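You operate a simulated robot arm through the tools that you are given. There is no shell and no other tool. Be economical: measure what you need, move in short steps, check, and stop when the job is done.

You are at the controls of a simulated robot arm. One attempt, no reset.

## Task
Load the cassette that fits the white mailer's postage and stamp the mailer.
Fine: one stamp; crank back, stamp tray drawn out again. Where these are worked on the way, their far stop is far enough and under half their travel is too little: stamp tray.

The check looks at the end state, three seconds after you hand in, the way a careful person would. Anything else that was tipped, shoved, dropped, spilled or broken makes it a failure.

## Robot
A 7-joint arm with a two-finger parallel gripper, fixed in place. Base frame: the origin is at the foot of the arm, x ahead of it, y to its left, z up; the work surface is at about z = 783. Units: mm, degrees, N and s.
With the tool pointing down near the work surface it reaches from about 220 to 740 mm from the base axis. Its first joint turns from -166.0 to 166.0 degrees. Payload 1.57 kg.
The TCP is the grasp point between the finger pads, 30 mm short of the fingertips. In the tool frame z runs along the fingers and y along their closing line. The gripper opens to 110 mm. The fingers are 24 mm wide and 12 mm thick; the gripper's body (48 by 112 mm) begins 78 mm behind the TCP.
Orientation is that of the tool frame in the base frame, as a unit quaternion [w, x, y, z]. With the fingers straight down and closing along the base's y, the tool's x points along the base's -x, its y along +y and its z along -z.

## Interface
- The arm moves only by the tool move_arm. Its argument "deltas" is a list of rows, each an object of numbers (a shift or turn left out is 0, a gripper value left out holds the last): "claw": the opening, from 0 (shut) to 1 (fully open); "tx", "ty", "tz": the shift along the base's x, y, z in units of 40 mm (1.0 is 40 mm); "rx", "ry", "rz": the turn, a rotation vector about the base's x, y, z in units of 6 degrees (1.0 is 6 degrees). In form: [{"claw": .., "tx": .., "ty": .., "tz": .., "rx": .., "ry": .., "rz": ..}, ...]. A call has 1 to 10 rows; each row shifts and turns the commanded pose from where the row before left it. A call with a number of a shift or a turn outside -1 to 1 is refused whole. Each row takes 0.2 s and may step no farther than 50 mm and 8.6 degrees from the row before; otherwise, or with a gripper value out of range, the whole call is refused. A pose out of reach is approached as far as the arm can. The call stops where the force on the tool passes 50 N (or 10 N more than at its start, if that is more) or the arm is blocked; 0.2 s more then pass. Each finger travels about 45 mm/s and halts on what it meets, pressing with about 34 N; the grip force reading is that of the motor and also rises with nothing between the fingers. The clock runs only during rows and for 0.2 s after the last one: add rows that do not move to give the fingers time. It gives the time, the measured TCP pose, the force on the tool (base axes), the opening and the grip force at its end, in the units of the frame above (readings bear some noise), with the torque about the TCP (base axes, N m) and any sound that the robot's microphone picked up.
- Cameras (640 x 400 px; columns grow to the right, rows downward): "scene" is fixed at [397.2, 500.3, 1508.2]; the picture's right is [-0.17, 0.99, 0.00], its down [0.90, 0.15, -0.42] and it looks along [-0.41, -0.07, -0.91] (base axes); focal length 267 px, centre (320, 200). "wrist" rides on the gripper at [70, 16, -141] in the tool frame; the picture's right is [-0.23, 0.97, 0.00], its down [-0.86, -0.20, -0.48] and it looks along [-0.47, -0.11, 0.88] (tool axes); focal length 222 px, centre (320, 200). There is no depth. A picture from a camera that has moved, and an enlarged one, comes with that camera's place and axes in the base frame and with its lens.
- get_image(camera): a new picture of that camera. It takes no simulated time.
- raise_lower(by): slides the trunk up (or, below 0, down) by that many mm; the arm rides with it, the base frame stays. It gives what a move gives, with no picture.
- close_up(camera, box): a new picture of the part [left, top, right, bottom] of that camera's present view, enlarged. It takes no simulated time.
- hand_in(): hands the job in; it is judged then, once.

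Work in short steps. Places have to be worked out from the pictures, the camera data and where the tool is seen: move nearer, look again, correct. Check each grasp and each placing, and mend what went wrong. You have 120 turns and 64 pictures in all, those below and enlarged ones among them. Open the gripper and draw the arm clear of the work before you hand the job in, unless the task says otherwise; then end with one line.

The tools are called after "Request:" as a command line: name --argument value ..., lists and objects as JSON in quotes. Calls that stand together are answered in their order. move_arm: Moves the arm, as the interface text tells. Its arguments: {"type":"object","properties":{"deltas":{"type":"array","items":{"type":"object","properties":{"claw":{"type":"number"},"tx":{"type":"number"},"ty":{"type":"number"},"tz":{"type":"number"},"rx":{"type":"number"},"ry":{"type":"number"},"rz":{"type":"number"}}}}},"required":["deltas"]} The other tools are called the same way: raise_lower (by) slides the trunk up or down; get_image (camera) takes a picture; close_up (camera, box) takes an enlarged picture of a part of a camera's view; hand_in () hands the job in.

At the start:

```text
time_s: 0.0
tcp_pos: [116.1, 455.0, 1126.9]
tool_rot: [-0.001, 0.0, 1.0, 0.0]
contact_force: [-0.5, 0.1, 0.2]
ft_torque: [0.01, 0.01, 0.0]
opening: 109.9
finger_force: 0.0
trunk travel left (down, up): [-525.0, 65.0]
```

scene: 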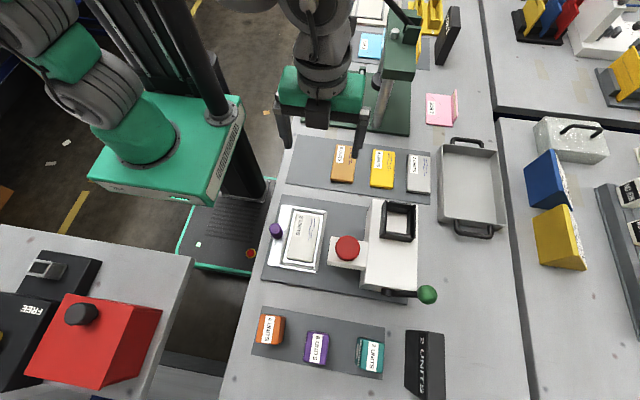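
wrist: 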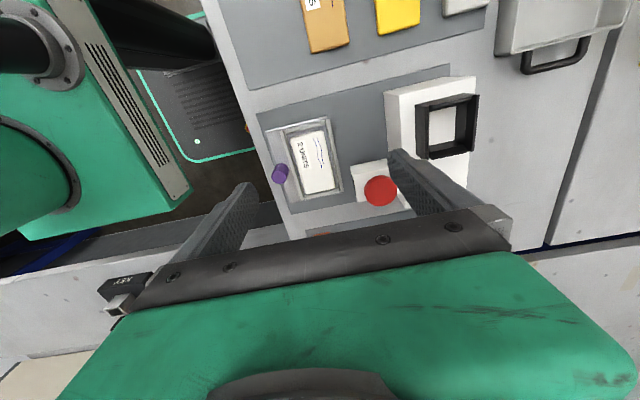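

I'll look closely at the franking machine and the cassettes first.

Request:
close_up --camera "scene" --box '[240, 180, 450, 310]'

Request:
close_up --camera "scene" --box '[230, 290, 460, 400]'

Request:
close_up --camera "scene" --box '[270, 80, 470, 210]'

```text
3.05 times, centred on (345, 245) of scene
camera zoom: at [397.2, 500.3, 1508.2], right [-0.17, 0.99, 0.0], down [0.9, 0.15, -0.42], along [-0.41, -0.07, -0.91], focal length 815 px, centre (244, 63)
```

zoom: 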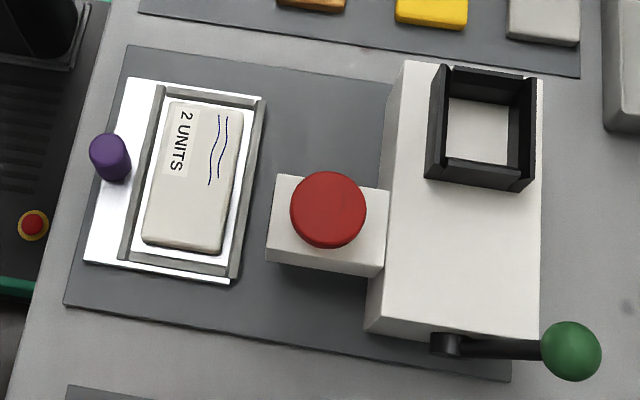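

```text
2.78 times, centred on (345, 345) of scene
camera zoom: at [397.2, 500.3, 1508.2], right [-0.17, 0.99, 0.0], down [0.9, 0.15, -0.42], along [-0.41, -0.07, -0.91], focal length 744 px, centre (250, -204)
```

zoom: 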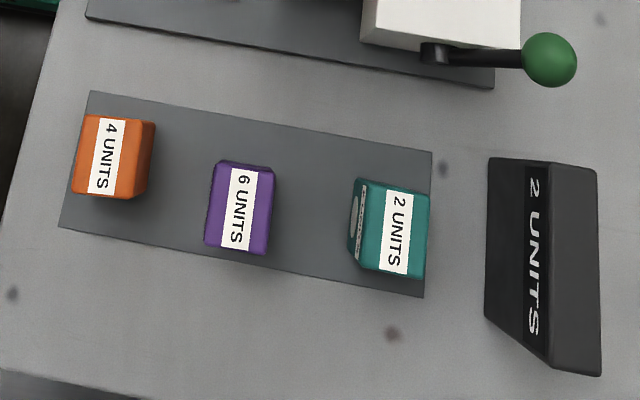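

```text
3.08 times, centred on (370, 145) of scene
camera zoom: at [397.2, 500.3, 1508.2], right [-0.17, 0.99, 0.0], down [0.9, 0.15, -0.42], along [-0.41, -0.07, -0.91], focal length 823 px, centre (166, 369)
```

zoom: 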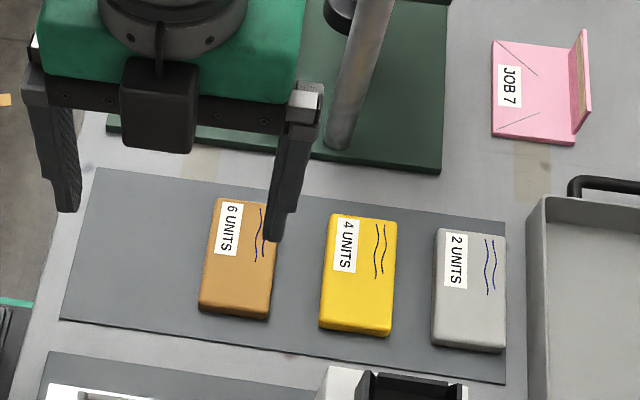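

The white mailer (2 UNITS) is already on the pulled-out tray, and the teal 2 UNITS cassette is the match. I'll turn the wrist camera towards the machine to see its mechanism.

Request:
move_arm --deltas '[{"rz": 1, "tx": 0.2, "ty": -0.3}, {"rz": 1, "tx": 0.2, "ty": -0.3}, {"rz": 1, "tx": 0.2, "ty": -0.3}, {"rz": 1, "tx": 0.2, "ty": -0.3}, {"rz": 1, "tx": 0.2, "ty": -0.3}, {"rz": 1, "tx": 0.2, "ty": -0.3}, {"rz": 1, "tx": 0.2, "ty": -0.3}, {"rz": 1, "tx": 0.2, "ty": -0.3}, {"rz": 1, "tx": 0.2, "ty": -0.3}, {"rz": 1, "tx": 0.2, "ty": -0.3}]'

Request:
move_arm --deltas '[{"rz": 1}, {"rz": 1}, {"rz": 1}, {"rz": 1}, {"rz": 1}, {"rx": 1}, {"rx": 1}, {"rx": 1}, {"rx": 1}, {"rx": 1}]'

Request:
get_image --camera "wrist"

```text
time_s: 2.2
tcp_pos: [194.5, 333.9, 1126.4]
tool_rot: [0.0, -0.501, 0.866, 0.0]
contact_force: [0.1, 1.0, 0.3]
ft_torque: [0.03, -0.02, 0.02]
opening: 109.9
finger_force: 0.1
trunk travel left (down, up): [-525.0, 65.0]
```

```text
time_s: 4.4
tcp_pos: [194.7, 335.3, 1127.1]
tool_rot: [-0.183, 0.683, -0.683, -0.183]
contact_force: [0.5, 0.1, -0.3]
ft_torque: [-0.02, 0.01, 0.01]
opening: 110.0
finger_force: 0.1
trunk travel left (down, up): [-525.0, 65.0]
```

```text
58 pictures are left
camera wrist: at [180.6, 204.2, 1215.3], right [-0.97, 0.2, 0.11], down [0.2, 0.5, 0.84], along [0.11, 0.84, -0.53], focal length 222 px, centre (320, 200)
```

wrist: 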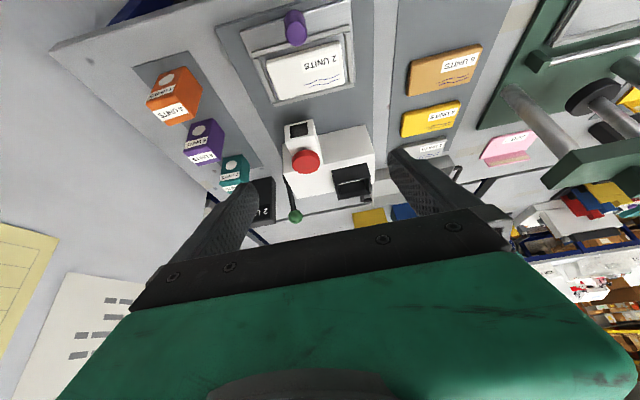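

The picture is upside down but useful; I'll enlarge the machine.

Request:
close_up --camera "wrist" --box '[230, 0, 400, 230]'

Request:
close_up --camera "wrist" --box '[270, 100, 390, 230]'

Request:
close_up --camera "wrist" --box '[130, 50, 280, 200]'

```text
1.74 times, centred on (315, 115) of wrist
camera zoom: at [180.6, 204.2, 1215.3], right [-0.97, 0.2, 0.11], down [0.2, 0.5, 0.84], along [0.11, 0.84, -0.53], focal length 386 px, centre (329, 348)
```

zoom: 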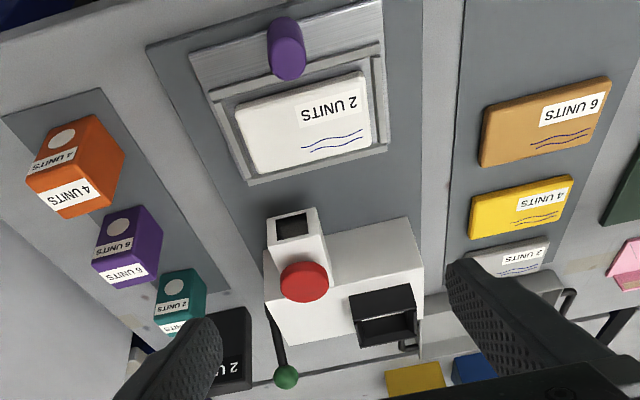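

```text
3.08 times, centred on (330, 165) of wrist
camera zoom: at [180.6, 204.2, 1215.3], right [-0.97, 0.2, 0.11], down [0.2, 0.5, 0.84], along [0.11, 0.84, -0.53], focal length 684 px, centre (289, 308)
```

zoom: 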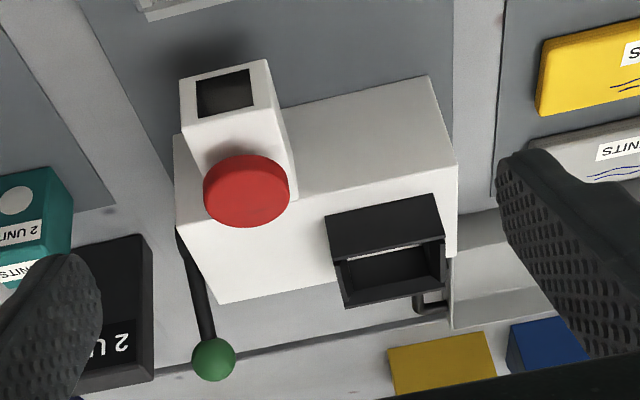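

```text
2.67 times, centred on (205, 125) of wrist
camera zoom: at [180.6, 204.2, 1215.3], right [-0.97, 0.2, 0.11], down [0.2, 0.5, 0.84], along [0.11, 0.84, -0.53], focal length 592 px, centre (627, 400)
```

zoom: 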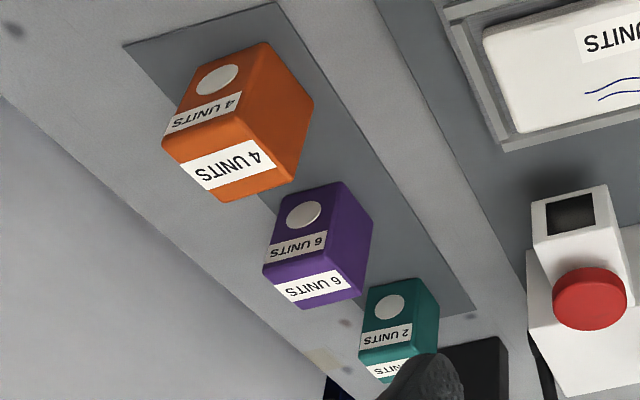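

The head with the red cap overhangs the tray path, the socket is on top, and the crank is on the +x side. Next I'll look at the teal cassette from nearer.

Request:
move_arm --deltas '[{"rx": -1, "tx": 0.6, "ty": 0.75}, {"rx": -1, "tx": 0.6, "ty": 0.75}, {"rx": -1, "tx": 0.6, "ty": 0.75}, {"rx": -1, "tx": 0.6, "ty": 0.75}, {"rx": -1, "tx": 0.6, "ty": 0.75}, {"tx": 0.6, "ty": 0.75}, {"tx": 0.6, "ty": 0.75}, {"tx": 0.6, "ty": 0.75}, {"tz": -1}, {"tz": -1}]'

Request:
get_image --camera "wrist"

```text
time_s: 6.6
tcp_pos: [372.6, 559.7, 1047.4]
tool_rot: [0.0, -0.707, 0.708, 0.0]
contact_force: [-0.3, 0.3, -0.3]
ft_torque: [0.0, 0.01, 0.03]
opening: 110.1
finger_force: 0.2
out of reach, approached as far as the arm can: row 8
trunk travel left (down, up): [-525.0, 65.0]
```

```text
54 pictures are left
camera wrist: at [357.5, 489.8, 1188.3], right [-0.97, 0.23, 0.0], down [0.2, 0.85, 0.48], along [0.11, 0.47, -0.88], focal length 222 px, centre (320, 200)
```

wrist: 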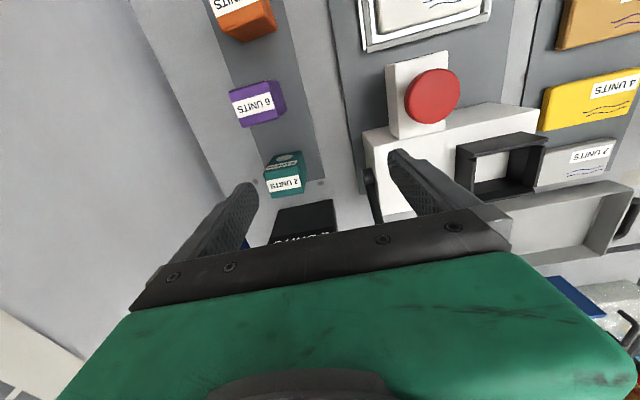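

I'll enlarge the cassette and the socket.

Request:
close_up --camera "wrist" --box '[220, 60, 350, 240]'

Request:
close_up --camera "wrist" --box '[350, 40, 560, 230]'

```text
2.22 times, centred on (285, 150) of wrist
camera zoom: at [357.5, 489.8, 1188.3], right [-0.97, 0.23, 0.0], down [0.2, 0.85, 0.48], along [0.11, 0.47, -0.88], focal length 494 px, centre (398, 311)
```

zoom: 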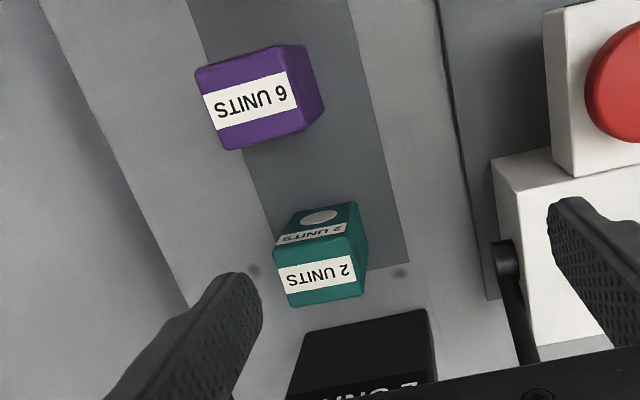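

```text
2.11 times, centred on (455, 135) of wrist
camera zoom: at [357.5, 489.8, 1188.3], right [-0.97, 0.23, 0.0], down [0.2, 0.85, 0.48], along [0.11, 0.47, -0.88], focal length 468 px, centre (36, 337)
```

zoom: 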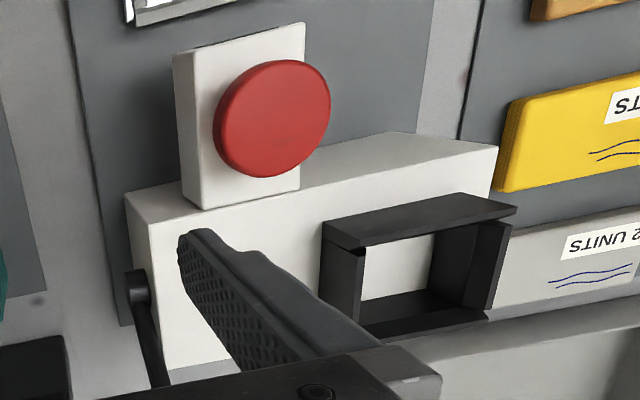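

The cassette is about 60×42 mm with its top near z≈864, centred near (444, 619). I'll turn the fingers to close along y and get lower, testing the reach.

Request:
move_arm --deltas '[{"rz": -1}, {"rz": -1}, {"rz": -1}, {"rz": -1}, {"rz": -1}, {"rz": -1}, {"rz": -1}, {"rz": -1}, {"rz": -1}, {"rz": -1}]'

Request:
move_arm --deltas '[{"rz": -1}, {"rz": -1}, {"rz": -1}, {"rz": -1}, {"rz": -1}, {"tz": -1}, {"tz": -1}, {"tx": 0.5}, {"tx": 0.5, "ty": 0.5}, {"ty": 0.4}]'

Request:
get_image --camera "wrist"

```text
time_s: 8.8
tcp_pos: [373.1, 559.1, 1045.0]
tool_rot: [0.0, -0.258, 0.966, 0.0]
contact_force: [-0.5, -0.1, 0.4]
ft_torque: [-0.02, 0.02, 0.01]
opening: 110.1
finger_force: 0.2
trunk travel left (down, up): [-525.0, 65.0]
```

```text
time_s: 11.0
tcp_pos: [412.5, 584.7, 967.3]
tool_rot: [0.001, 0.001, 1.0, 0.001]
contact_force: [-0.4, 0.2, 0.2]
ft_torque: [0.02, 0.0, 0.0]
opening: 109.9
finger_force: 0.0
out of reach, approached as far as the arm can: row 10
trunk travel left (down, up): [-525.0, 65.0]
```

```text
51 pictures are left
camera wrist: at [344.5, 600.8, 1109.6], right [0.23, 0.97, 0.0], down [0.85, -0.2, 0.48], along [0.47, -0.11, -0.88], focal length 222 px, centre (320, 200)
```

wrist: 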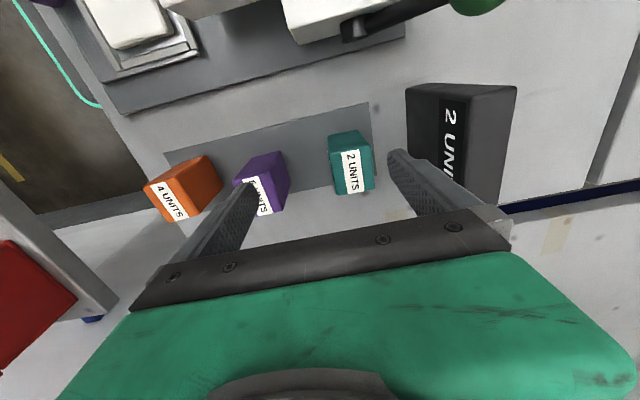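

I'll pin down the cassette's position from this view.

Request:
close_up --camera "wrist" --box '[280, 100, 420, 230]'

```text
3.08 times, centred on (350, 165) of wrist
camera zoom: at [344.5, 600.8, 1109.6], right [0.23, 0.97, 0.0], down [0.85, -0.2, 0.48], along [0.47, -0.11, -0.88], focal length 684 px, centre (228, 308)
```

zoom: 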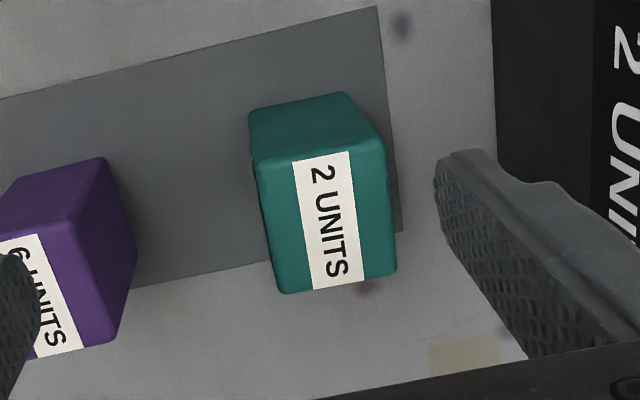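

The cassette spans x≈420–473, y≈593–638, top z≈867, which is at the reach limit. Raising the trunk should extend the reach, so I'll do that and narrow the gripper.

Request:
raise_lower --by 65

Request:
move_arm --deltas '[{"claw": 0.68, "tz": -1, "ty": 0.4}, {"tz": -1, "tx": 0.2, "ty": 0.2}, {"tx": 0.4, "ty": 0.18}]'

```text
time_s: 12.0
tcp_pos: [413.2, 586.1, 1032.2]
tool_rot: [0.0, 0.0, 1.0, 0.001]
contact_force: [0.8, 0.2, 0.0]
ft_torque: [-0.01, 0.0, -0.03]
opening: 110.2
finger_force: 0.0
trunk travel left (down, up): [-590.0, 0.0]
```

```text
time_s: 12.8
tcp_pos: [416.6, 589.5, 948.9]
tool_rot: [0.001, 0.0, 1.0, 0.001]
contact_force: [-0.3, 0.1, -0.5]
ft_torque: [-0.05, -0.01, -0.03]
opening: 74.8
finger_force: 0.0
out of reach, approached as far as the arm can: row 1, 2, 3
trunk travel left (down, up): [-590.0, 0.0]
```

Request:
move_arm --deltas '[{"tz": -0.5}, {"tz": -0.5}, {"tx": 0.3, "ty": 0.3}]'

```text
time_s: 13.6
tcp_pos: [418.6, 587.3, 911.4]
tool_rot: [0.001, -0.001, 1.0, 0.001]
contact_force: [-0.1, -0.3, 0.4]
ft_torque: [0.03, -0.01, -0.02]
opening: 75.0
finger_force: 0.0
out of reach, approached as far as the arm can: row 3
trunk travel left (down, up): [-590.0, 0.0]
```

Request:
move_arm --deltas '[{"tx": 0.15, "ty": 0.1}, {"tx": 0.15, "ty": 0.1}, {"ty": 0.2}, {"ty": 0.2}]'

```text
time_s: 14.6
tcp_pos: [414.7, 590.9, 909.6]
tool_rot: [0.0, 0.0, 1.0, 0.0]
contact_force: [1.3, -0.3, -0.3]
ft_torque: [-0.04, -0.05, 0.04]
opening: 74.5
finger_force: 0.0
out of reach, approached as far as the arm can: row 1, 2, 3, 4
trunk travel left (down, up): [-590.0, 0.0]
```

Straight down reaches only ~722 mm. I'll return the trunk to its original height and tilt the tool so the fingers lean outward (+x) to extend the reach.

Request:
move_arm --deltas '[{"tz": 0.9, "tx": -0.4, "ty": -0.2}, {"tz": 0.9, "tx": -0.2}, {"ry": -1}, {"ry": -1}, {"ry": -1}, {"ry": -1}]'

Request:
raise_lower --by -65

Request:
move_arm --deltas '[{"tx": 0.3, "ty": 0.3}, {"tx": 0.3, "ty": 0.3}, {"tx": 0.3, "ty": 0.1}, {"tx": 0.2}]'

```text
time_s: 16.0
tcp_pos: [389.7, 582.1, 981.6]
tool_rot: [0.209, 0.0, 0.978, 0.001]
contact_force: [0.1, 0.2, 0.6]
ft_torque: [-0.01, -0.01, -0.02]
opening: 74.9
finger_force: 0.0
trunk travel left (down, up): [-590.0, 0.0]
```

```text
time_s: 17.1
tcp_pos: [389.9, 583.4, 917.3]
tool_rot: [0.208, 0.0, 0.978, 0.001]
contact_force: [-0.9, 0.2, 0.4]
ft_torque: [0.01, 0.0, 0.02]
opening: 75.1
finger_force: 0.0
trunk travel left (down, up): [-525.0, 65.0]
```

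```text
time_s: 18.1
tcp_pos: [422.9, 603.5, 913.1]
tool_rot: [0.208, -0.001, 0.978, 0.002]
contact_force: [-0.9, 0.1, 0.1]
ft_torque: [0.0, -0.02, -0.02]
opening: 74.8
finger_force: 0.1
out of reach, approached as far as the arm can: row 3
trunk travel left (down, up): [-525.0, 65.0]
```

Request:
move_arm --deltas '[{"ty": 0.2}, {"tz": -0.5}, {"tz": -0.5}, {"ty": 0.15}, {"tx": 0.2}]'

```text
time_s: 19.3
tcp_pos: [424.2, 609.5, 872.2]
tool_rot: [0.209, 0.0, 0.978, 0.002]
contact_force: [0.1, -0.5, 0.1]
ft_torque: [-0.02, 0.02, 0.01]
opening: 74.8
finger_force: 0.1
out of reach, approached as far as the arm can: row 1, 4, 5
trunk travel left (down, up): [-525.0, 65.0]
```

Request:
move_arm --deltas '[{"ry": -1}, {"ry": -1}, {"ty": 0.15}, {"tx": 0.2}, {"tx": 0.15}]'

Request:
get_image --camera "scene"

Request:
get_image --camera "wrist"

```text
time_s: 20.5
tcp_pos: [435.8, 610.5, 871.7]
tool_rot: [0.309, 0.0, 0.951, 0.002]
contact_force: [-0.2, 0.1, 0.2]
ft_torque: [-0.02, -0.01, 0.01]
opening: 74.6
finger_force: 0.0
trunk travel left (down, up): [-525.0, 65.0]
```

```text
49 pictures are left
```

scene: 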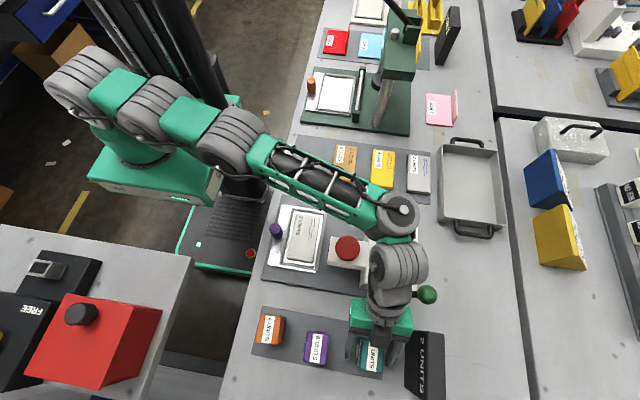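

```text
48 pictures are left
camera wrist: at [298.2, 626.3, 944.9], right [0.18, 0.97, 0.14], down [0.41, -0.2, 0.89], along [0.89, -0.11, -0.44], focal length 222 px, centre (320, 200)
```

wrist: 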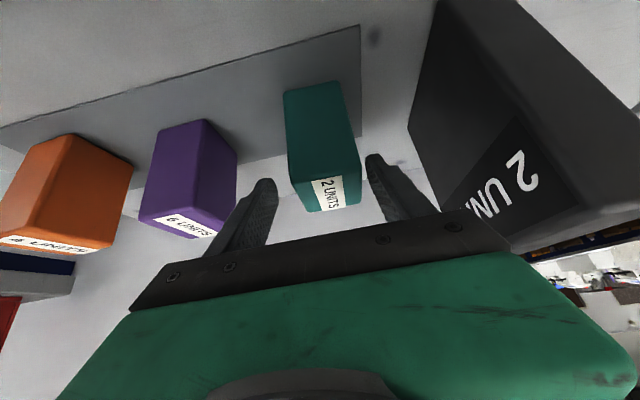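

Fingers straddle the teal cassette. I'll check the other machine in this view, then lower and grip.

Request:
close_up --camera "scene" --box '[290, 0, 450, 140]'

Request:
move_arm --deltas '[{"ty": 0.1}, {"tz": -0.4}, {"claw": 0.3}, {"claw": 0.3}, {}, {}, {}]'

```text
2.86 times, centred on (370, 70) of scene
camera zoom: at [397.2, 500.3, 1508.2], right [-0.17, 0.99, 0.0], down [0.9, 0.15, -0.42], along [-0.41, -0.07, -0.91], focal length 764 px, centre (177, 571)
```

zoom: 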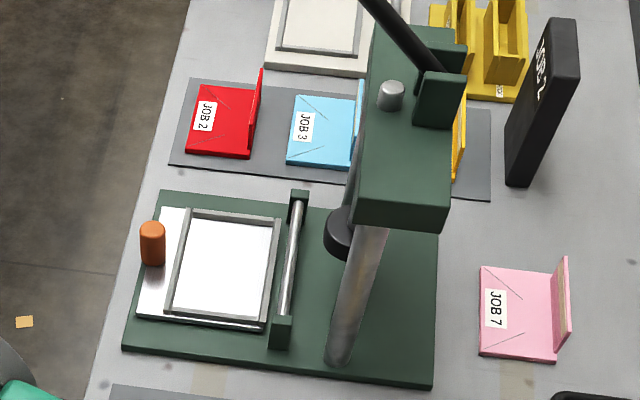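

```text
time_s: 22.1
tcp_pos: [437.6, 610.7, 856.2]
tool_rot: [0.31, 0.0, 0.951, 0.001]
contact_force: [0.2, 0.8, 2.4]
ft_torque: [0.02, -0.08, 0.05]
opening: 47.3
finger_force: 34.1
out of reach, approached as far as the arm can: row 1
trunk travel left (down, up): [-525.0, 65.0]
```

Gripped at 47 mm. I'll lift it up and inward.

Request:
move_arm --deltas '[{"tz": 0.5, "tx": -0.05}, {"tz": 0.7, "tx": -0.3, "ty": -0.3}, {"tz": 0.7, "tx": -0.3, "ty": -0.3}, {"tz": 0.8, "tx": -0.4, "ty": -0.4}, {"tz": 0.8, "tx": -0.4, "ty": -0.4}, {"tz": 0.8, "tx": -0.4, "ty": -0.4}]'

Request:
get_image --camera "wrist"

Request:
get_image --camera "scene"

```text
time_s: 23.5
tcp_pos: [362.3, 537.4, 1024.7]
tool_rot: [0.309, 0.0, 0.951, 0.0]
contact_force: [1.1, -0.2, 0.0]
ft_torque: [0.01, -0.01, 0.0]
opening: 32.9
finger_force: 0.0
trunk travel left (down, up): [-525.0, 65.0]
```

```text
46 pictures are left
camera wrist: at [224.0, 553.8, 1098.8], right [0.18, 0.97, 0.13], down [0.41, -0.2, 0.89], along [0.89, -0.11, -0.44], focal length 222 px, centre (320, 200)
```

wrist: 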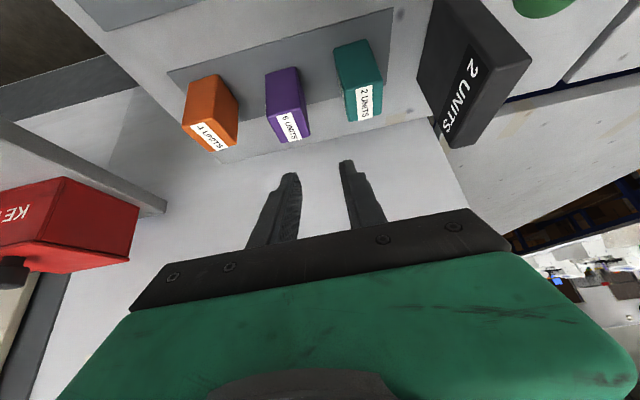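

```text
45 pictures are left
```

scene: 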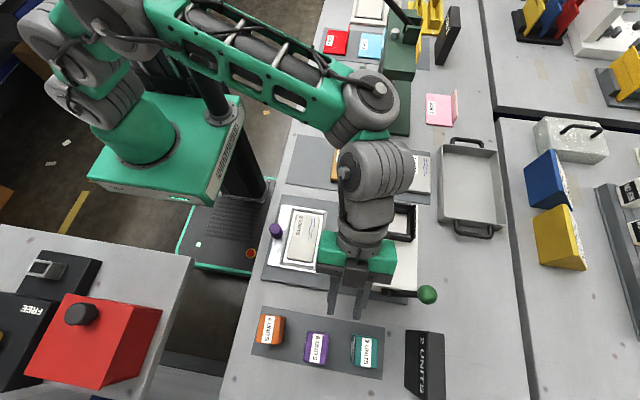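

It slipped out, but the cassette still stands, slightly shifted. I'll re-measure it.

Request:
close_up --camera "wrist" --box '[320, 20, 400, 140]'

Request:
close_up --camera "scene" --box '[330, 320, 410, 390]'

```text
3.33 times, centred on (360, 80) of wrist
camera zoom: at [224.0, 553.8, 1098.8], right [0.18, 0.97, 0.13], down [0.41, -0.2, 0.89], along [0.89, -0.11, -0.44], focal length 740 px, centre (187, 600)
```

zoom: 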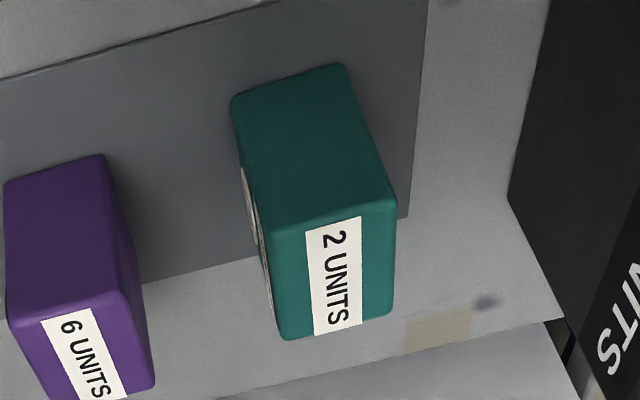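

```text
5.71 times, centred on (370, 355) of scene
camera zoom: at [397.2, 500.3, 1508.2], right [-0.17, 0.99, 0.0], down [0.9, 0.15, -0.42], along [-0.41, -0.07, -0.91], focal length 1528 px, centre (34, -686)
```

zoom: 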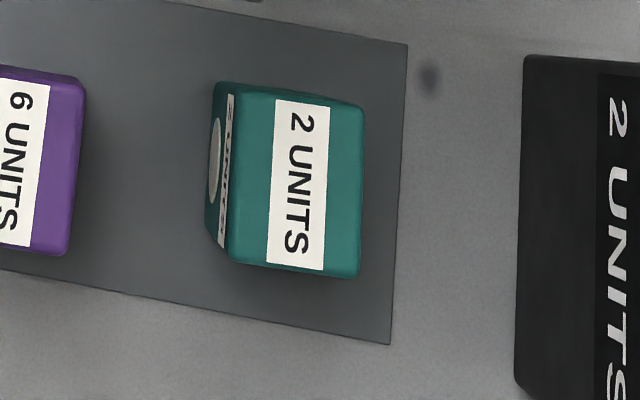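

The cassette is now at x≈412–466, y≈579–625, top 867. I'll approach with less tilt, grip deeper and fully closed, and lift slowly.

Request:
move_arm --deltas '[{"claw": 0.68, "ry": 1}, {"ry": 1}, {"tx": 0.4, "ty": 0.4, "tz": -0.7}, {"tx": 0.4, "ty": 0.4, "tz": -0.7}, {"tx": 0.4, "ty": 0.4, "tz": -0.7}, {"tx": 0.3, "ty": 0.3, "tz": -0.7}, {}]'

```text
time_s: 25.1
tcp_pos: [421.8, 597.4, 915.0]
tool_rot: [0.208, 0.0, 0.978, 0.001]
contact_force: [0.5, 1.0, 0.5]
ft_torque: [0.0, -0.01, 0.0]
opening: 75.0
finger_force: 0.0
trunk travel left (down, up): [-525.0, 65.0]
```

Request:
move_arm --deltas '[{"tx": 0.2, "ty": 0.1, "tz": -0.5}, {"tz": -0.6}, {"tz": -0.52}, {"claw": 0}, {}, {}, {}, {}]'

Request:
get_image --camera "wrist"

```text
time_s: 26.9
tcp_pos: [431.5, 602.4, 851.2]
tool_rot: [0.208, 0.0, 0.978, 0.001]
contact_force: [0.5, 0.0, -0.2]
ft_torque: [-0.08, -0.1, 0.0]
opening: 47.3
finger_force: 34.2
trunk travel left (down, up): [-525.0, 65.0]
```

```text
42 pictures are left
camera wrist: at [311.0, 618.5, 951.4], right [0.21, 0.97, 0.09], down [0.59, -0.2, 0.79], along [0.78, -0.11, -0.61], focal length 222 px, centre (320, 200)
```

wrist: 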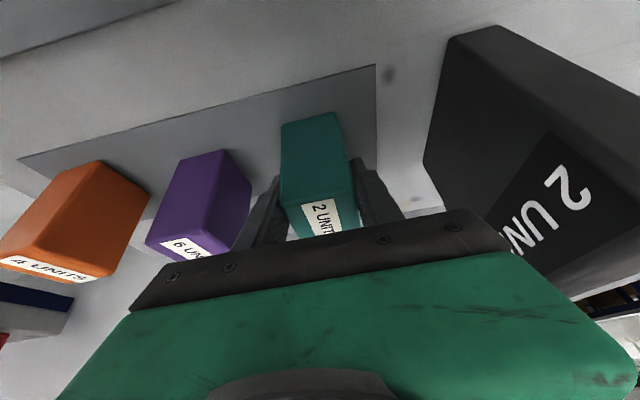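

Good grip; lifting slowly.

Request:
move_arm --deltas '[{"tz": 0.1}, {"tz": 0.2}, {"tz": 0.2}, {"tz": 0.2}]'

Request:
close_up --camera "wrist" --box '[220, 80, 440, 260]'

```text
time_s: 27.9
tcp_pos: [428.9, 603.0, 878.6]
tool_rot: [0.208, 0.0, 0.978, 0.001]
contact_force: [-0.2, -0.5, -0.4]
ft_torque: [0.0, 0.02, -0.02]
opening: 47.4
finger_force: 34.3
trunk travel left (down, up): [-525.0, 65.0]
```

```text
2.22 times, centred on (330, 170) of wrist
camera zoom: at [309.4, 618.7, 979.1], right [0.21, 0.97, 0.09], down [0.59, -0.2, 0.79], along [0.78, -0.11, -0.61], focal length 494 px, centre (298, 267)
```

zoom: 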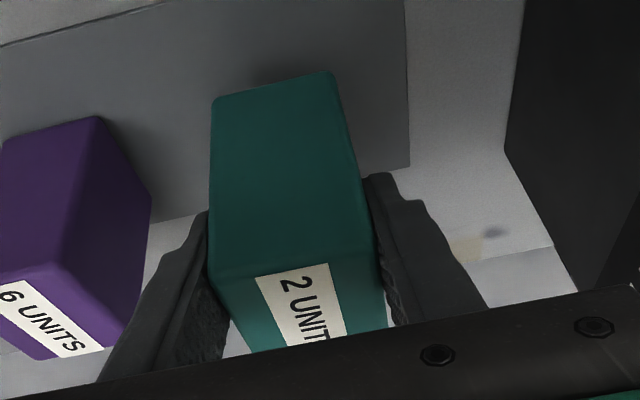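

It's lifted. I'll carry on up and inward at a modest pace.

Request:
move_arm --deltas '[{"tz": 0.4, "tx": -0.15, "ty": -0.15}, {"tz": 0.5, "tx": -0.3, "ty": -0.3}, {"tz": 0.5, "tx": -0.3, "ty": -0.3}, {"tz": 0.5, "tx": -0.3, "ty": -0.3}, {"tz": 0.5, "tx": -0.3, "ty": -0.3}, {"tz": 0.5, "tx": -0.3, "ty": -0.3}, {"tz": 0.5, "tx": -0.3, "ty": -0.3}, {"tz": 0.5, "tx": -0.3, "ty": -0.3}, {"tz": 0.5, "tx": -0.3, "ty": -0.2}, {"tz": 0.5, "tx": -0.3, "ty": 0}]'

Request:
get_image --camera "scene"

```text
time_s: 30.1
tcp_pos: [315.1, 503.4, 1074.8]
tool_rot: [0.208, 0.0, 0.978, 0.0]
contact_force: [0.0, 0.3, -1.6]
ft_torque: [0.0, 0.01, 0.01]
opening: 47.3
finger_force: 34.3
trunk travel left (down, up): [-525.0, 65.0]
```

```text
40 pictures are left
```

scene: 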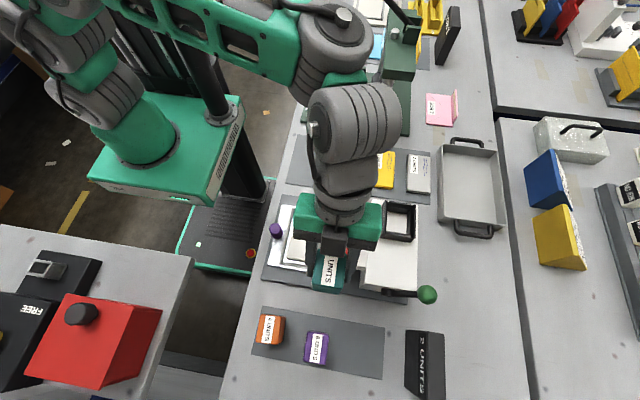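

Cassette secure. Now measure the socket in the scene view.

Request:
close_up --camera "scene" --box '[355, 190, 435, 245]'

```text
7.27 times, centred on (395, 218) of scene
camera zoom: at [397.2, 500.3, 1508.2], right [-0.17, 0.99, 0.0], down [0.9, 0.15, -0.42], along [-0.41, -0.07, -0.91], focal length 1945 px, centre (-226, 73)
```

zoom: 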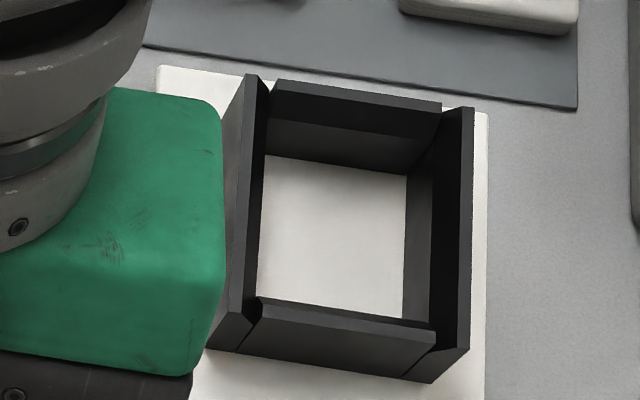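

The socket's inside spans x≈116–178, y≈621–676, floor ≈880, rim ≈909, so the target centre is (147, 648). I'll move the cassette above it.

Request:
move_arm --deltas '[{"tx": -0.5, "ty": 0.4}, {"tx": -0.6, "ty": 0.5}, {"tx": -0.65, "ty": 0.55}, {"tx": -0.65, "ty": 0.55}, {"tx": -0.65, "ty": 0.55}, {"tx": -0.65, "ty": 0.55}, {"tx": -0.6, "ty": 0.5}, {"tz": -0.4}, {"tz": -0.4}, {}]'

Request:
get_image --camera "scene"

Request:
get_image --camera "wrist"

```text
time_s: 32.3
tcp_pos: [151.6, 600.5, 1017.2]
tool_rot: [0.209, 0.0, 0.978, -0.001]
contact_force: [-0.1, 0.7, -1.7]
ft_torque: [-0.05, 0.03, 0.0]
opening: 47.2
finger_force: 34.0
out of reach, approached as far as the arm can: row 4, 5, 6, 7, 9
trunk travel left (down, up): [-525.0, 65.0]
```

```text
38 pictures are left
```

scene: 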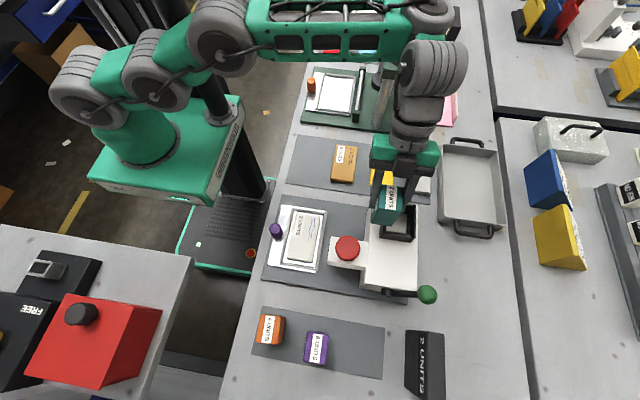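

```text
37 pictures are left
camera wrist: at [31.0, 616.5, 1117.9], right [0.21, 0.97, 0.09], down [0.59, -0.2, 0.79], along [0.78, -0.11, -0.61], focal length 222 px, centre (320, 200)
```

wrist: 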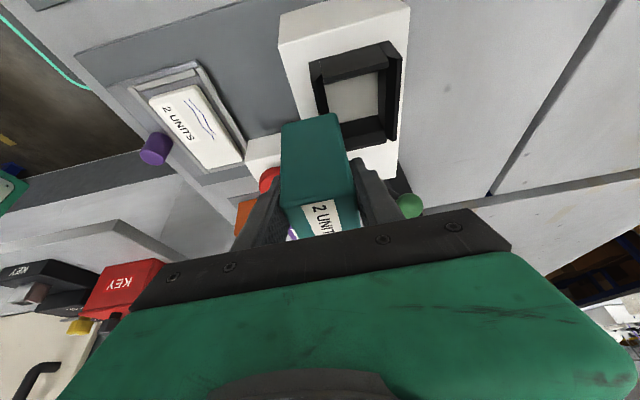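

Reach is short here at this height; I'll raise the trunk and then retry lower.

Request:
raise_lower --by 65

Request:
move_arm --deltas '[{"tz": -0.4, "ty": 0.1}, {"tz": -0.4, "ty": 0.2}, {"ty": 0.3}, {"ty": 0.3}, {"ty": 0.3}]'

```text
time_s: 33.3
tcp_pos: [151.4, 600.1, 1081.7]
tool_rot: [0.208, 0.001, 0.978, -0.002]
contact_force: [0.0, 0.3, -0.4]
ft_torque: [-0.01, 0.01, -0.01]
opening: 47.5
finger_force: 33.9
trunk travel left (down, up): [-590.0, 0.0]
```

```text
time_s: 34.5
tcp_pos: [147.6, 616.3, 1041.6]
tool_rot: [0.207, 0.0, 0.978, -0.002]
contact_force: [0.1, 0.6, -1.0]
ft_torque: [-0.03, 0.02, 0.02]
opening: 47.3
finger_force: 33.7
out of reach, approached as far as the arm can: row 3, 4, 5
trunk travel left (down, up): [-590.0, 0.0]
```

Request:
move_arm --deltas '[{"tz": -0.4}, {"tz": -0.4}, {"tz": -0.4}, {"ty": 0.2}, {"ty": 0.2}, {"ty": 0.2}]'

```text
time_s: 35.9
tcp_pos: [148.6, 632.8, 996.9]
tool_rot: [0.208, 0.002, 0.978, 0.003]
contact_force: [2.1, -4.4, 25.9]
ft_torque: [-0.83, -0.45, -0.04]
opening: 47.7
finger_force: 33.8
out of reach, approached as far as the arm can: row 3, 5, 6
trunk travel left (down, up): [-590.0, 0.0]
```

Upward contact force of 26 N at this height; look before continuing.

Request:
close_up --camera "scene" --box '[330, 150, 460, 260]'

Request:
get_image --camera "wrist"

```text
3.64 times, centred on (395, 205) of scene
camera zoom: at [397.2, 500.3, 1508.2], right [-0.17, 0.99, 0.0], down [0.9, 0.15, -0.42], along [-0.41, -0.07, -0.91], focal length 972 px, centre (47, 182)
```

zoom: 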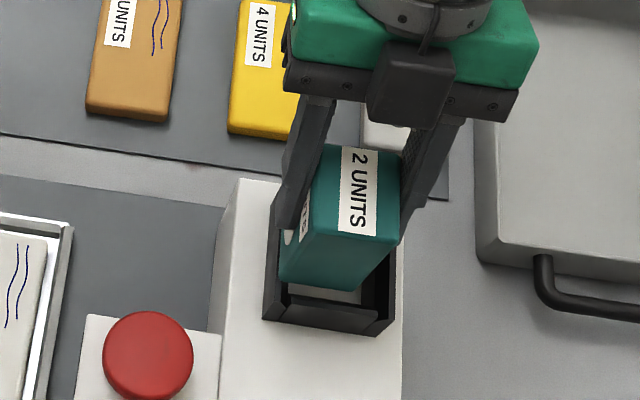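

```text
35 pictures are left
camera wrist: at [27.5, 648.9, 1097.3], right [0.21, 0.97, 0.1], down [0.59, -0.2, 0.78], along [0.78, -0.11, -0.61], focal length 222 px, centre (320, 200)
```

wrist: 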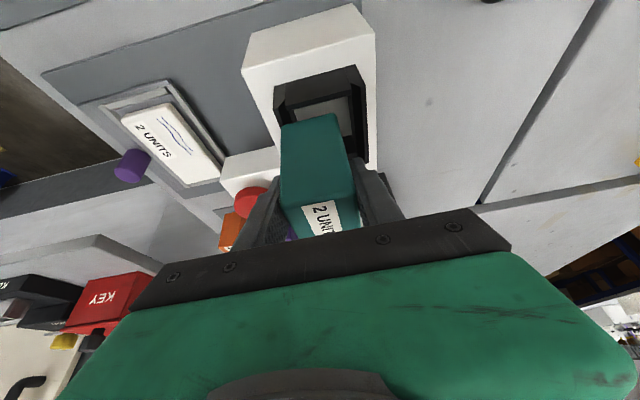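

The cassette's edge touches the −y rim; back up a bit.

Request:
move_arm --deltas '[{"tz": 0.3}, {}]'

Request:
close_up --camera "wrist" --box '[240, 50, 400, 180]'

```text
time_s: 36.5
tcp_pos: [143.3, 630.3, 1003.4]
tool_rot: [0.208, -0.001, 0.978, -0.003]
contact_force: [-0.3, 0.0, -0.3]
ft_torque: [-0.02, 0.01, 0.01]
opening: 47.6
finger_force: 34.3
out of reach, approached as far as the arm can: row 1
trunk travel left (down, up): [-590.0, 0.0]
```

```text
3.08 times, centred on (320, 115) of wrist
camera zoom: at [23.1, 647.1, 1103.3], right [0.21, 0.97, 0.09], down [0.59, -0.2, 0.79], along [0.78, -0.11, -0.61], focal length 684 px, centre (320, 462)
```

zoom: 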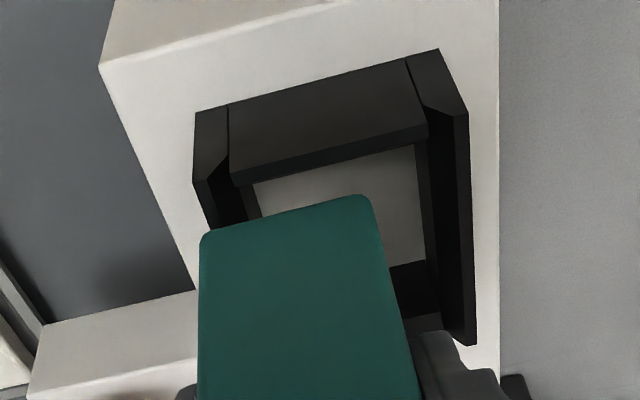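

The floor looks nearer z≈890 and the rim ≈932, with opening centre about (154, 646). I need ~15 mm more in y; a slight outward tilt (rx) should allow that.

Request:
move_arm --deltas '[{"rx": 0.5, "tz": 0.15}, {"rx": 0.5, "ty": 0.1}, {"ty": 0.2}, {"ty": 0.2}]'

```text
time_s: 37.5
tcp_pos: [145.4, 658.7, 1010.4]
tool_rot: [0.207, 0.012, 0.977, 0.049]
contact_force: [-0.2, -0.2, -1.0]
ft_torque: [0.02, 0.01, 0.0]
opening: 47.3
finger_force: 33.9
out of reach, approached as far as the arm can: row 2
trunk travel left (down, up): [-590.0, 0.0]
```

That freed the reach. Now undo the tilt and set y≈646.

Request:
move_arm --deltas '[{"ty": -0.3}, {"rx": -0.5}, {"rx": -0.5}, {}]'

```text
time_s: 38.5
tcp_pos: [136.5, 627.3, 1001.1]
tool_rot: [0.208, 0.001, 0.978, -0.003]
contact_force: [0.4, -0.5, -1.6]
ft_torque: [-0.04, 0.03, 0.02]
opening: 47.5
finger_force: 34.5
out of reach, approached as far as the arm can: row 3
trunk travel left (down, up): [-590.0, 0.0]
```

The limit is real, so I'll use a ~4° tilt for entry with the bottom centred, then untilt as it goes down.

Request:
move_arm --deltas '[{"rx": 0.5, "tz": 0.2}, {"rx": 0.3, "ty": 0.2, "tx": 0.1}, {"ty": 0.15, "tx": 0.1}, {}]'

```text
time_s: 39.5
tcp_pos: [143.0, 643.4, 1008.6]
tool_rot: [0.209, 0.009, 0.977, 0.04]
contact_force: [-0.7, 1.0, -1.1]
ft_torque: [0.03, 0.03, -0.05]
opening: 47.3
finger_force: 34.1
out of reach, approached as far as the arm can: row 1
trunk travel left (down, up): [-590.0, 0.0]
```

Request:
move_arm --deltas '[{"ty": -0.07, "tx": 0.04, "tz": -0.1}]'

Request:
close_up --camera "wrist" --box '[240, 50, 400, 180]'

Request:
close_up --camera "scene" --box '[350, 170, 440, 250]'

```text
time_s: 39.9
tcp_pos: [145.2, 641.3, 1004.7]
tool_rot: [0.208, 0.008, 0.977, 0.039]
contact_force: [-0.6, 0.0, -0.3]
ft_torque: [0.01, 0.01, 0.03]
opening: 47.4
finger_force: 34.6
trunk travel left (down, up): [-590.0, 0.0]
```

```text
3.08 times, centred on (320, 115) of wrist
camera zoom: at [25.1, 649.6, 1107.2], right [0.21, 0.96, 0.17], down [0.59, -0.26, 0.77], along [0.78, -0.06, -0.62], focal length 684 px, centre (320, 462)
```

zoom: 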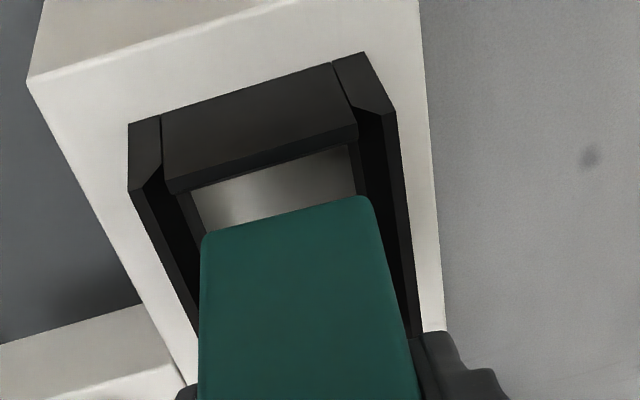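

```text
5.00 times, centred on (395, 210) of scene
camera zoom: at [397.2, 500.3, 1508.2], right [-0.17, 0.99, 0.0], down [0.9, 0.15, -0.42], along [-0.41, -0.07, -0.91], focal length 1337 px, centre (-55, 150)
```

zoom: 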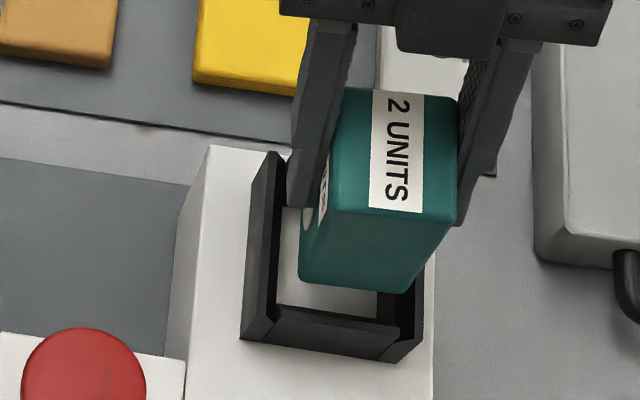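

Aligned within a few mm. Descend gently.

Request:
move_arm --deltas '[{"tz": -0.2, "tx": 0.04, "ty": -0.02}, {"tz": -0.2}, {"tz": -0.1}]'

```text
time_s: 40.7
tcp_pos: [146.8, 640.9, 986.0]
tool_rot: [0.208, 0.01, 0.977, 0.039]
contact_force: [-0.2, -1.0, -0.9]
ft_torque: [0.03, 0.01, -0.02]
opening: 47.4
finger_force: 33.7
trunk travel left (down, up): [-590.0, 0.0]
```

No contact with the bottom ~12 mm inside. Continue down while untilting.

Request:
move_arm --deltas '[{"tz": -0.2, "rx": -0.2, "ty": 0.05}, {"tz": -0.15, "rx": -0.2, "ty": 0.04}, {}]'

```text
time_s: 41.5
tcp_pos: [147.1, 644.8, 969.2]
tool_rot: [0.209, 0.005, 0.978, 0.019]
contact_force: [0.4, 0.1, -0.2]
ft_torque: [0.0, 0.01, -0.01]
opening: 47.6
finger_force: 34.0
trunk travel left (down, up): [-590.0, 0.0]
```

Request:
move_arm --deltas '[{"rx": -0.2, "ty": 0.03, "tz": -0.05}, {"rx": -0.2, "ty": 0.03, "tz": -0.05}, {"tz": -0.1}, {}]'

Request:
get_image --camera "wrist"

Request:
close_up --camera "scene" --box '[350, 170, 440, 250]'

```text
time_s: 42.5
tcp_pos: [144.3, 642.9, 962.0]
tool_rot: [0.209, 0.002, 0.978, 0.001]
contact_force: [10.8, 12.2, 12.9]
ft_torque: [0.05, -0.41, 0.03]
opening: 47.4
finger_force: 34.2
out of reach, approached as far as the arm can: row 3
trunk travel left (down, up): [-590.0, 0.0]
```

```text
31 pictures are left
camera wrist: at [23.1, 657.8, 1062.7], right [0.21, 0.97, 0.1], down [0.58, -0.2, 0.79], along [0.78, -0.11, -0.61], focal length 222 px, centre (320, 200)
```

wrist: 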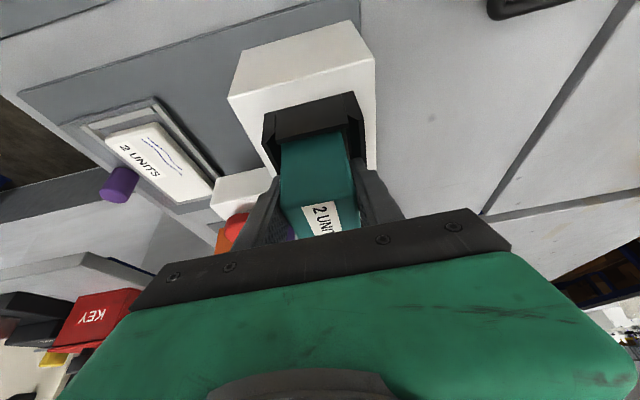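

```text
5.00 times, centred on (395, 210) of scene
camera zoom: at [397.2, 500.3, 1508.2], right [-0.17, 0.99, 0.0], down [0.9, 0.15, -0.42], along [-0.41, -0.07, -0.91], focal length 1337 px, centre (-55, 150)
```

zoom: 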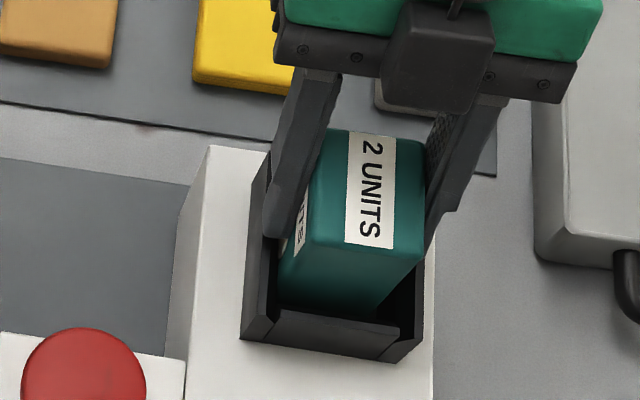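

It's inside the socket, lightly against the −x/−y walls. I'll ease off those walls and release.

Request:
move_arm --deltas '[{"tx": 0.1, "ty": 0.05, "tz": 0.08}, {}, {"claw": 0.5}, {"claw": 0.55}, {}, {}]'

Request:
close_up --camera "scene" --box '[350, 170, 440, 250]'

```text
time_s: 43.9
tcp_pos: [144.8, 640.7, 961.7]
tool_rot: [0.209, 0.001, 0.978, -0.001]
contact_force: [-11.5, 18.0, 19.8]
ft_torque: [-0.01, 0.33, -0.28]
opening: 49.3
finger_force: 0.0
trunk travel left (down, up): [-590.0, 0.0]
```

```text
5.00 times, centred on (395, 210) of scene
camera zoom: at [397.2, 500.3, 1508.2], right [-0.17, 0.99, 0.0], down [0.9, 0.15, -0.42], along [-0.41, -0.07, -0.91], focal length 1337 px, centre (-55, 150)
```

zoom: 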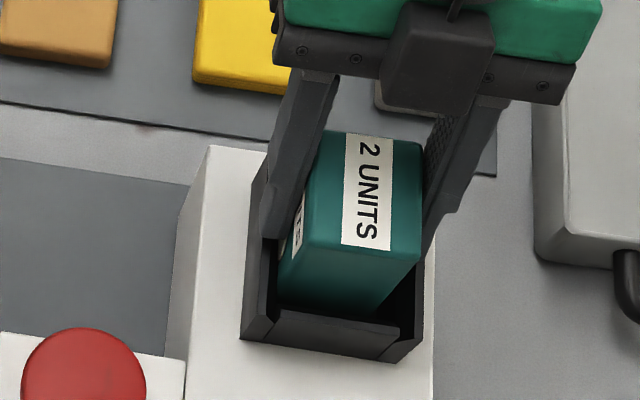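

The fingers are wedged against the rim walls; relax the opening slightly and lift straight up.

Request:
move_arm --deltas '[{"claw": 0.45, "tz": 0.05}, {"tz": 0.1, "rx": 0.1}, {"tz": 0.15, "rx": 0.15}, {"tz": 0.2, "rx": 0.2}, {}]'

Request:
close_up --camera "scene" --box '[350, 170, 440, 250]'

```text
time_s: 45.1
tcp_pos: [142.9, 639.3, 977.9]
tool_rot: [0.208, 0.006, 0.978, 0.02]
contact_force: [0.4, 0.4, -0.1]
ft_torque: [0.0, 0.01, -0.01]
opening: 49.8
finger_force: 0.0
out of reach, approached as far as the arm can: row 1
trunk travel left (down, up): [-590.0, 0.0]
```

```text
5.00 times, centred on (395, 210) of scene
camera zoom: at [397.2, 500.3, 1508.2], right [-0.17, 0.99, 0.0], down [0.9, 0.15, -0.42], along [-0.41, -0.07, -0.91], focal length 1337 px, centre (-55, 150)
```

zoom: 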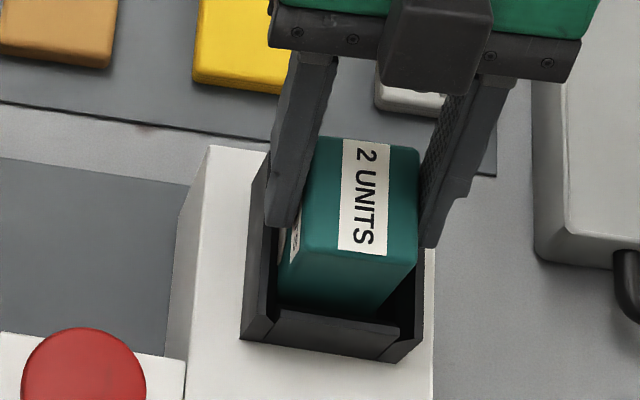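

Released. Open wider, rise clear, and inspect seating.

Request:
move_arm --deltas '[{"claw": 0.62, "rx": 0.2}, {"tz": 0.3}, {"tz": 0.6, "rx": 0.3}, {"tz": 0.8, "ty": -0.3}, {"tz": 0.8, "ty": -0.5}, {"tz": 0.5, "ty": -0.8}, {"rx": -1, "ry": 1}, {"ry": 1}, {"ry": 1}, {"ry": 1}]'

Request:
close_up --camera "scene" --box '[330, 160, 450, 260]'

Request:
get_image --camera "wrist"

```text
time_s: 47.3
tcp_pos: [147.3, 576.5, 1098.4]
tool_rot: [-0.001, 0.002, 1.0, -0.005]
contact_force: [0.0, -0.3, 0.4]
ft_torque: [-0.01, -0.03, -0.01]
opening: 68.3
finger_force: 0.0
trunk travel left (down, up): [-590.0, 0.0]
```

```text
4.00 times, centred on (390, 210) of scene
camera zoom: at [397.2, 500.3, 1508.2], right [-0.17, 0.99, 0.0], down [0.9, 0.15, -0.42], along [-0.41, -0.07, -0.91], focal length 1070 px, centre (40, 160)
```

zoom: 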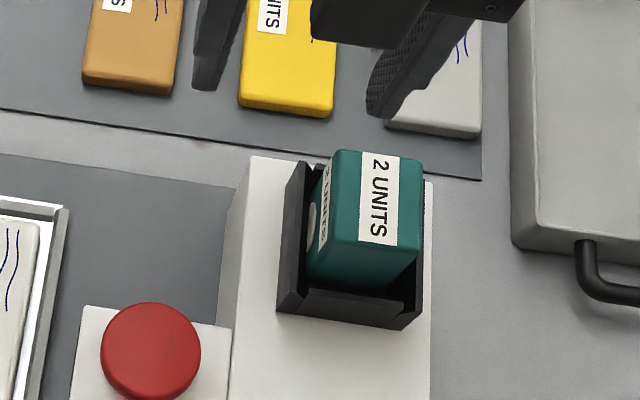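

```text
26 pictures are left
camera wrist: at [78.5, 594.0, 1240.6], right [0.23, 0.97, -0.01], down [0.85, -0.2, 0.48], along [0.47, -0.12, -0.88], focal length 222 px, centre (320, 200)
```

wrist: 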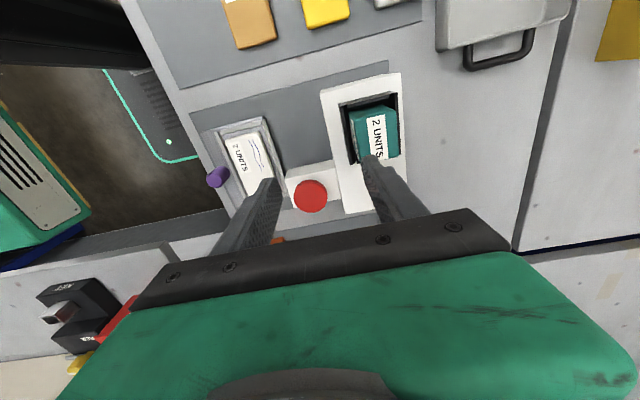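

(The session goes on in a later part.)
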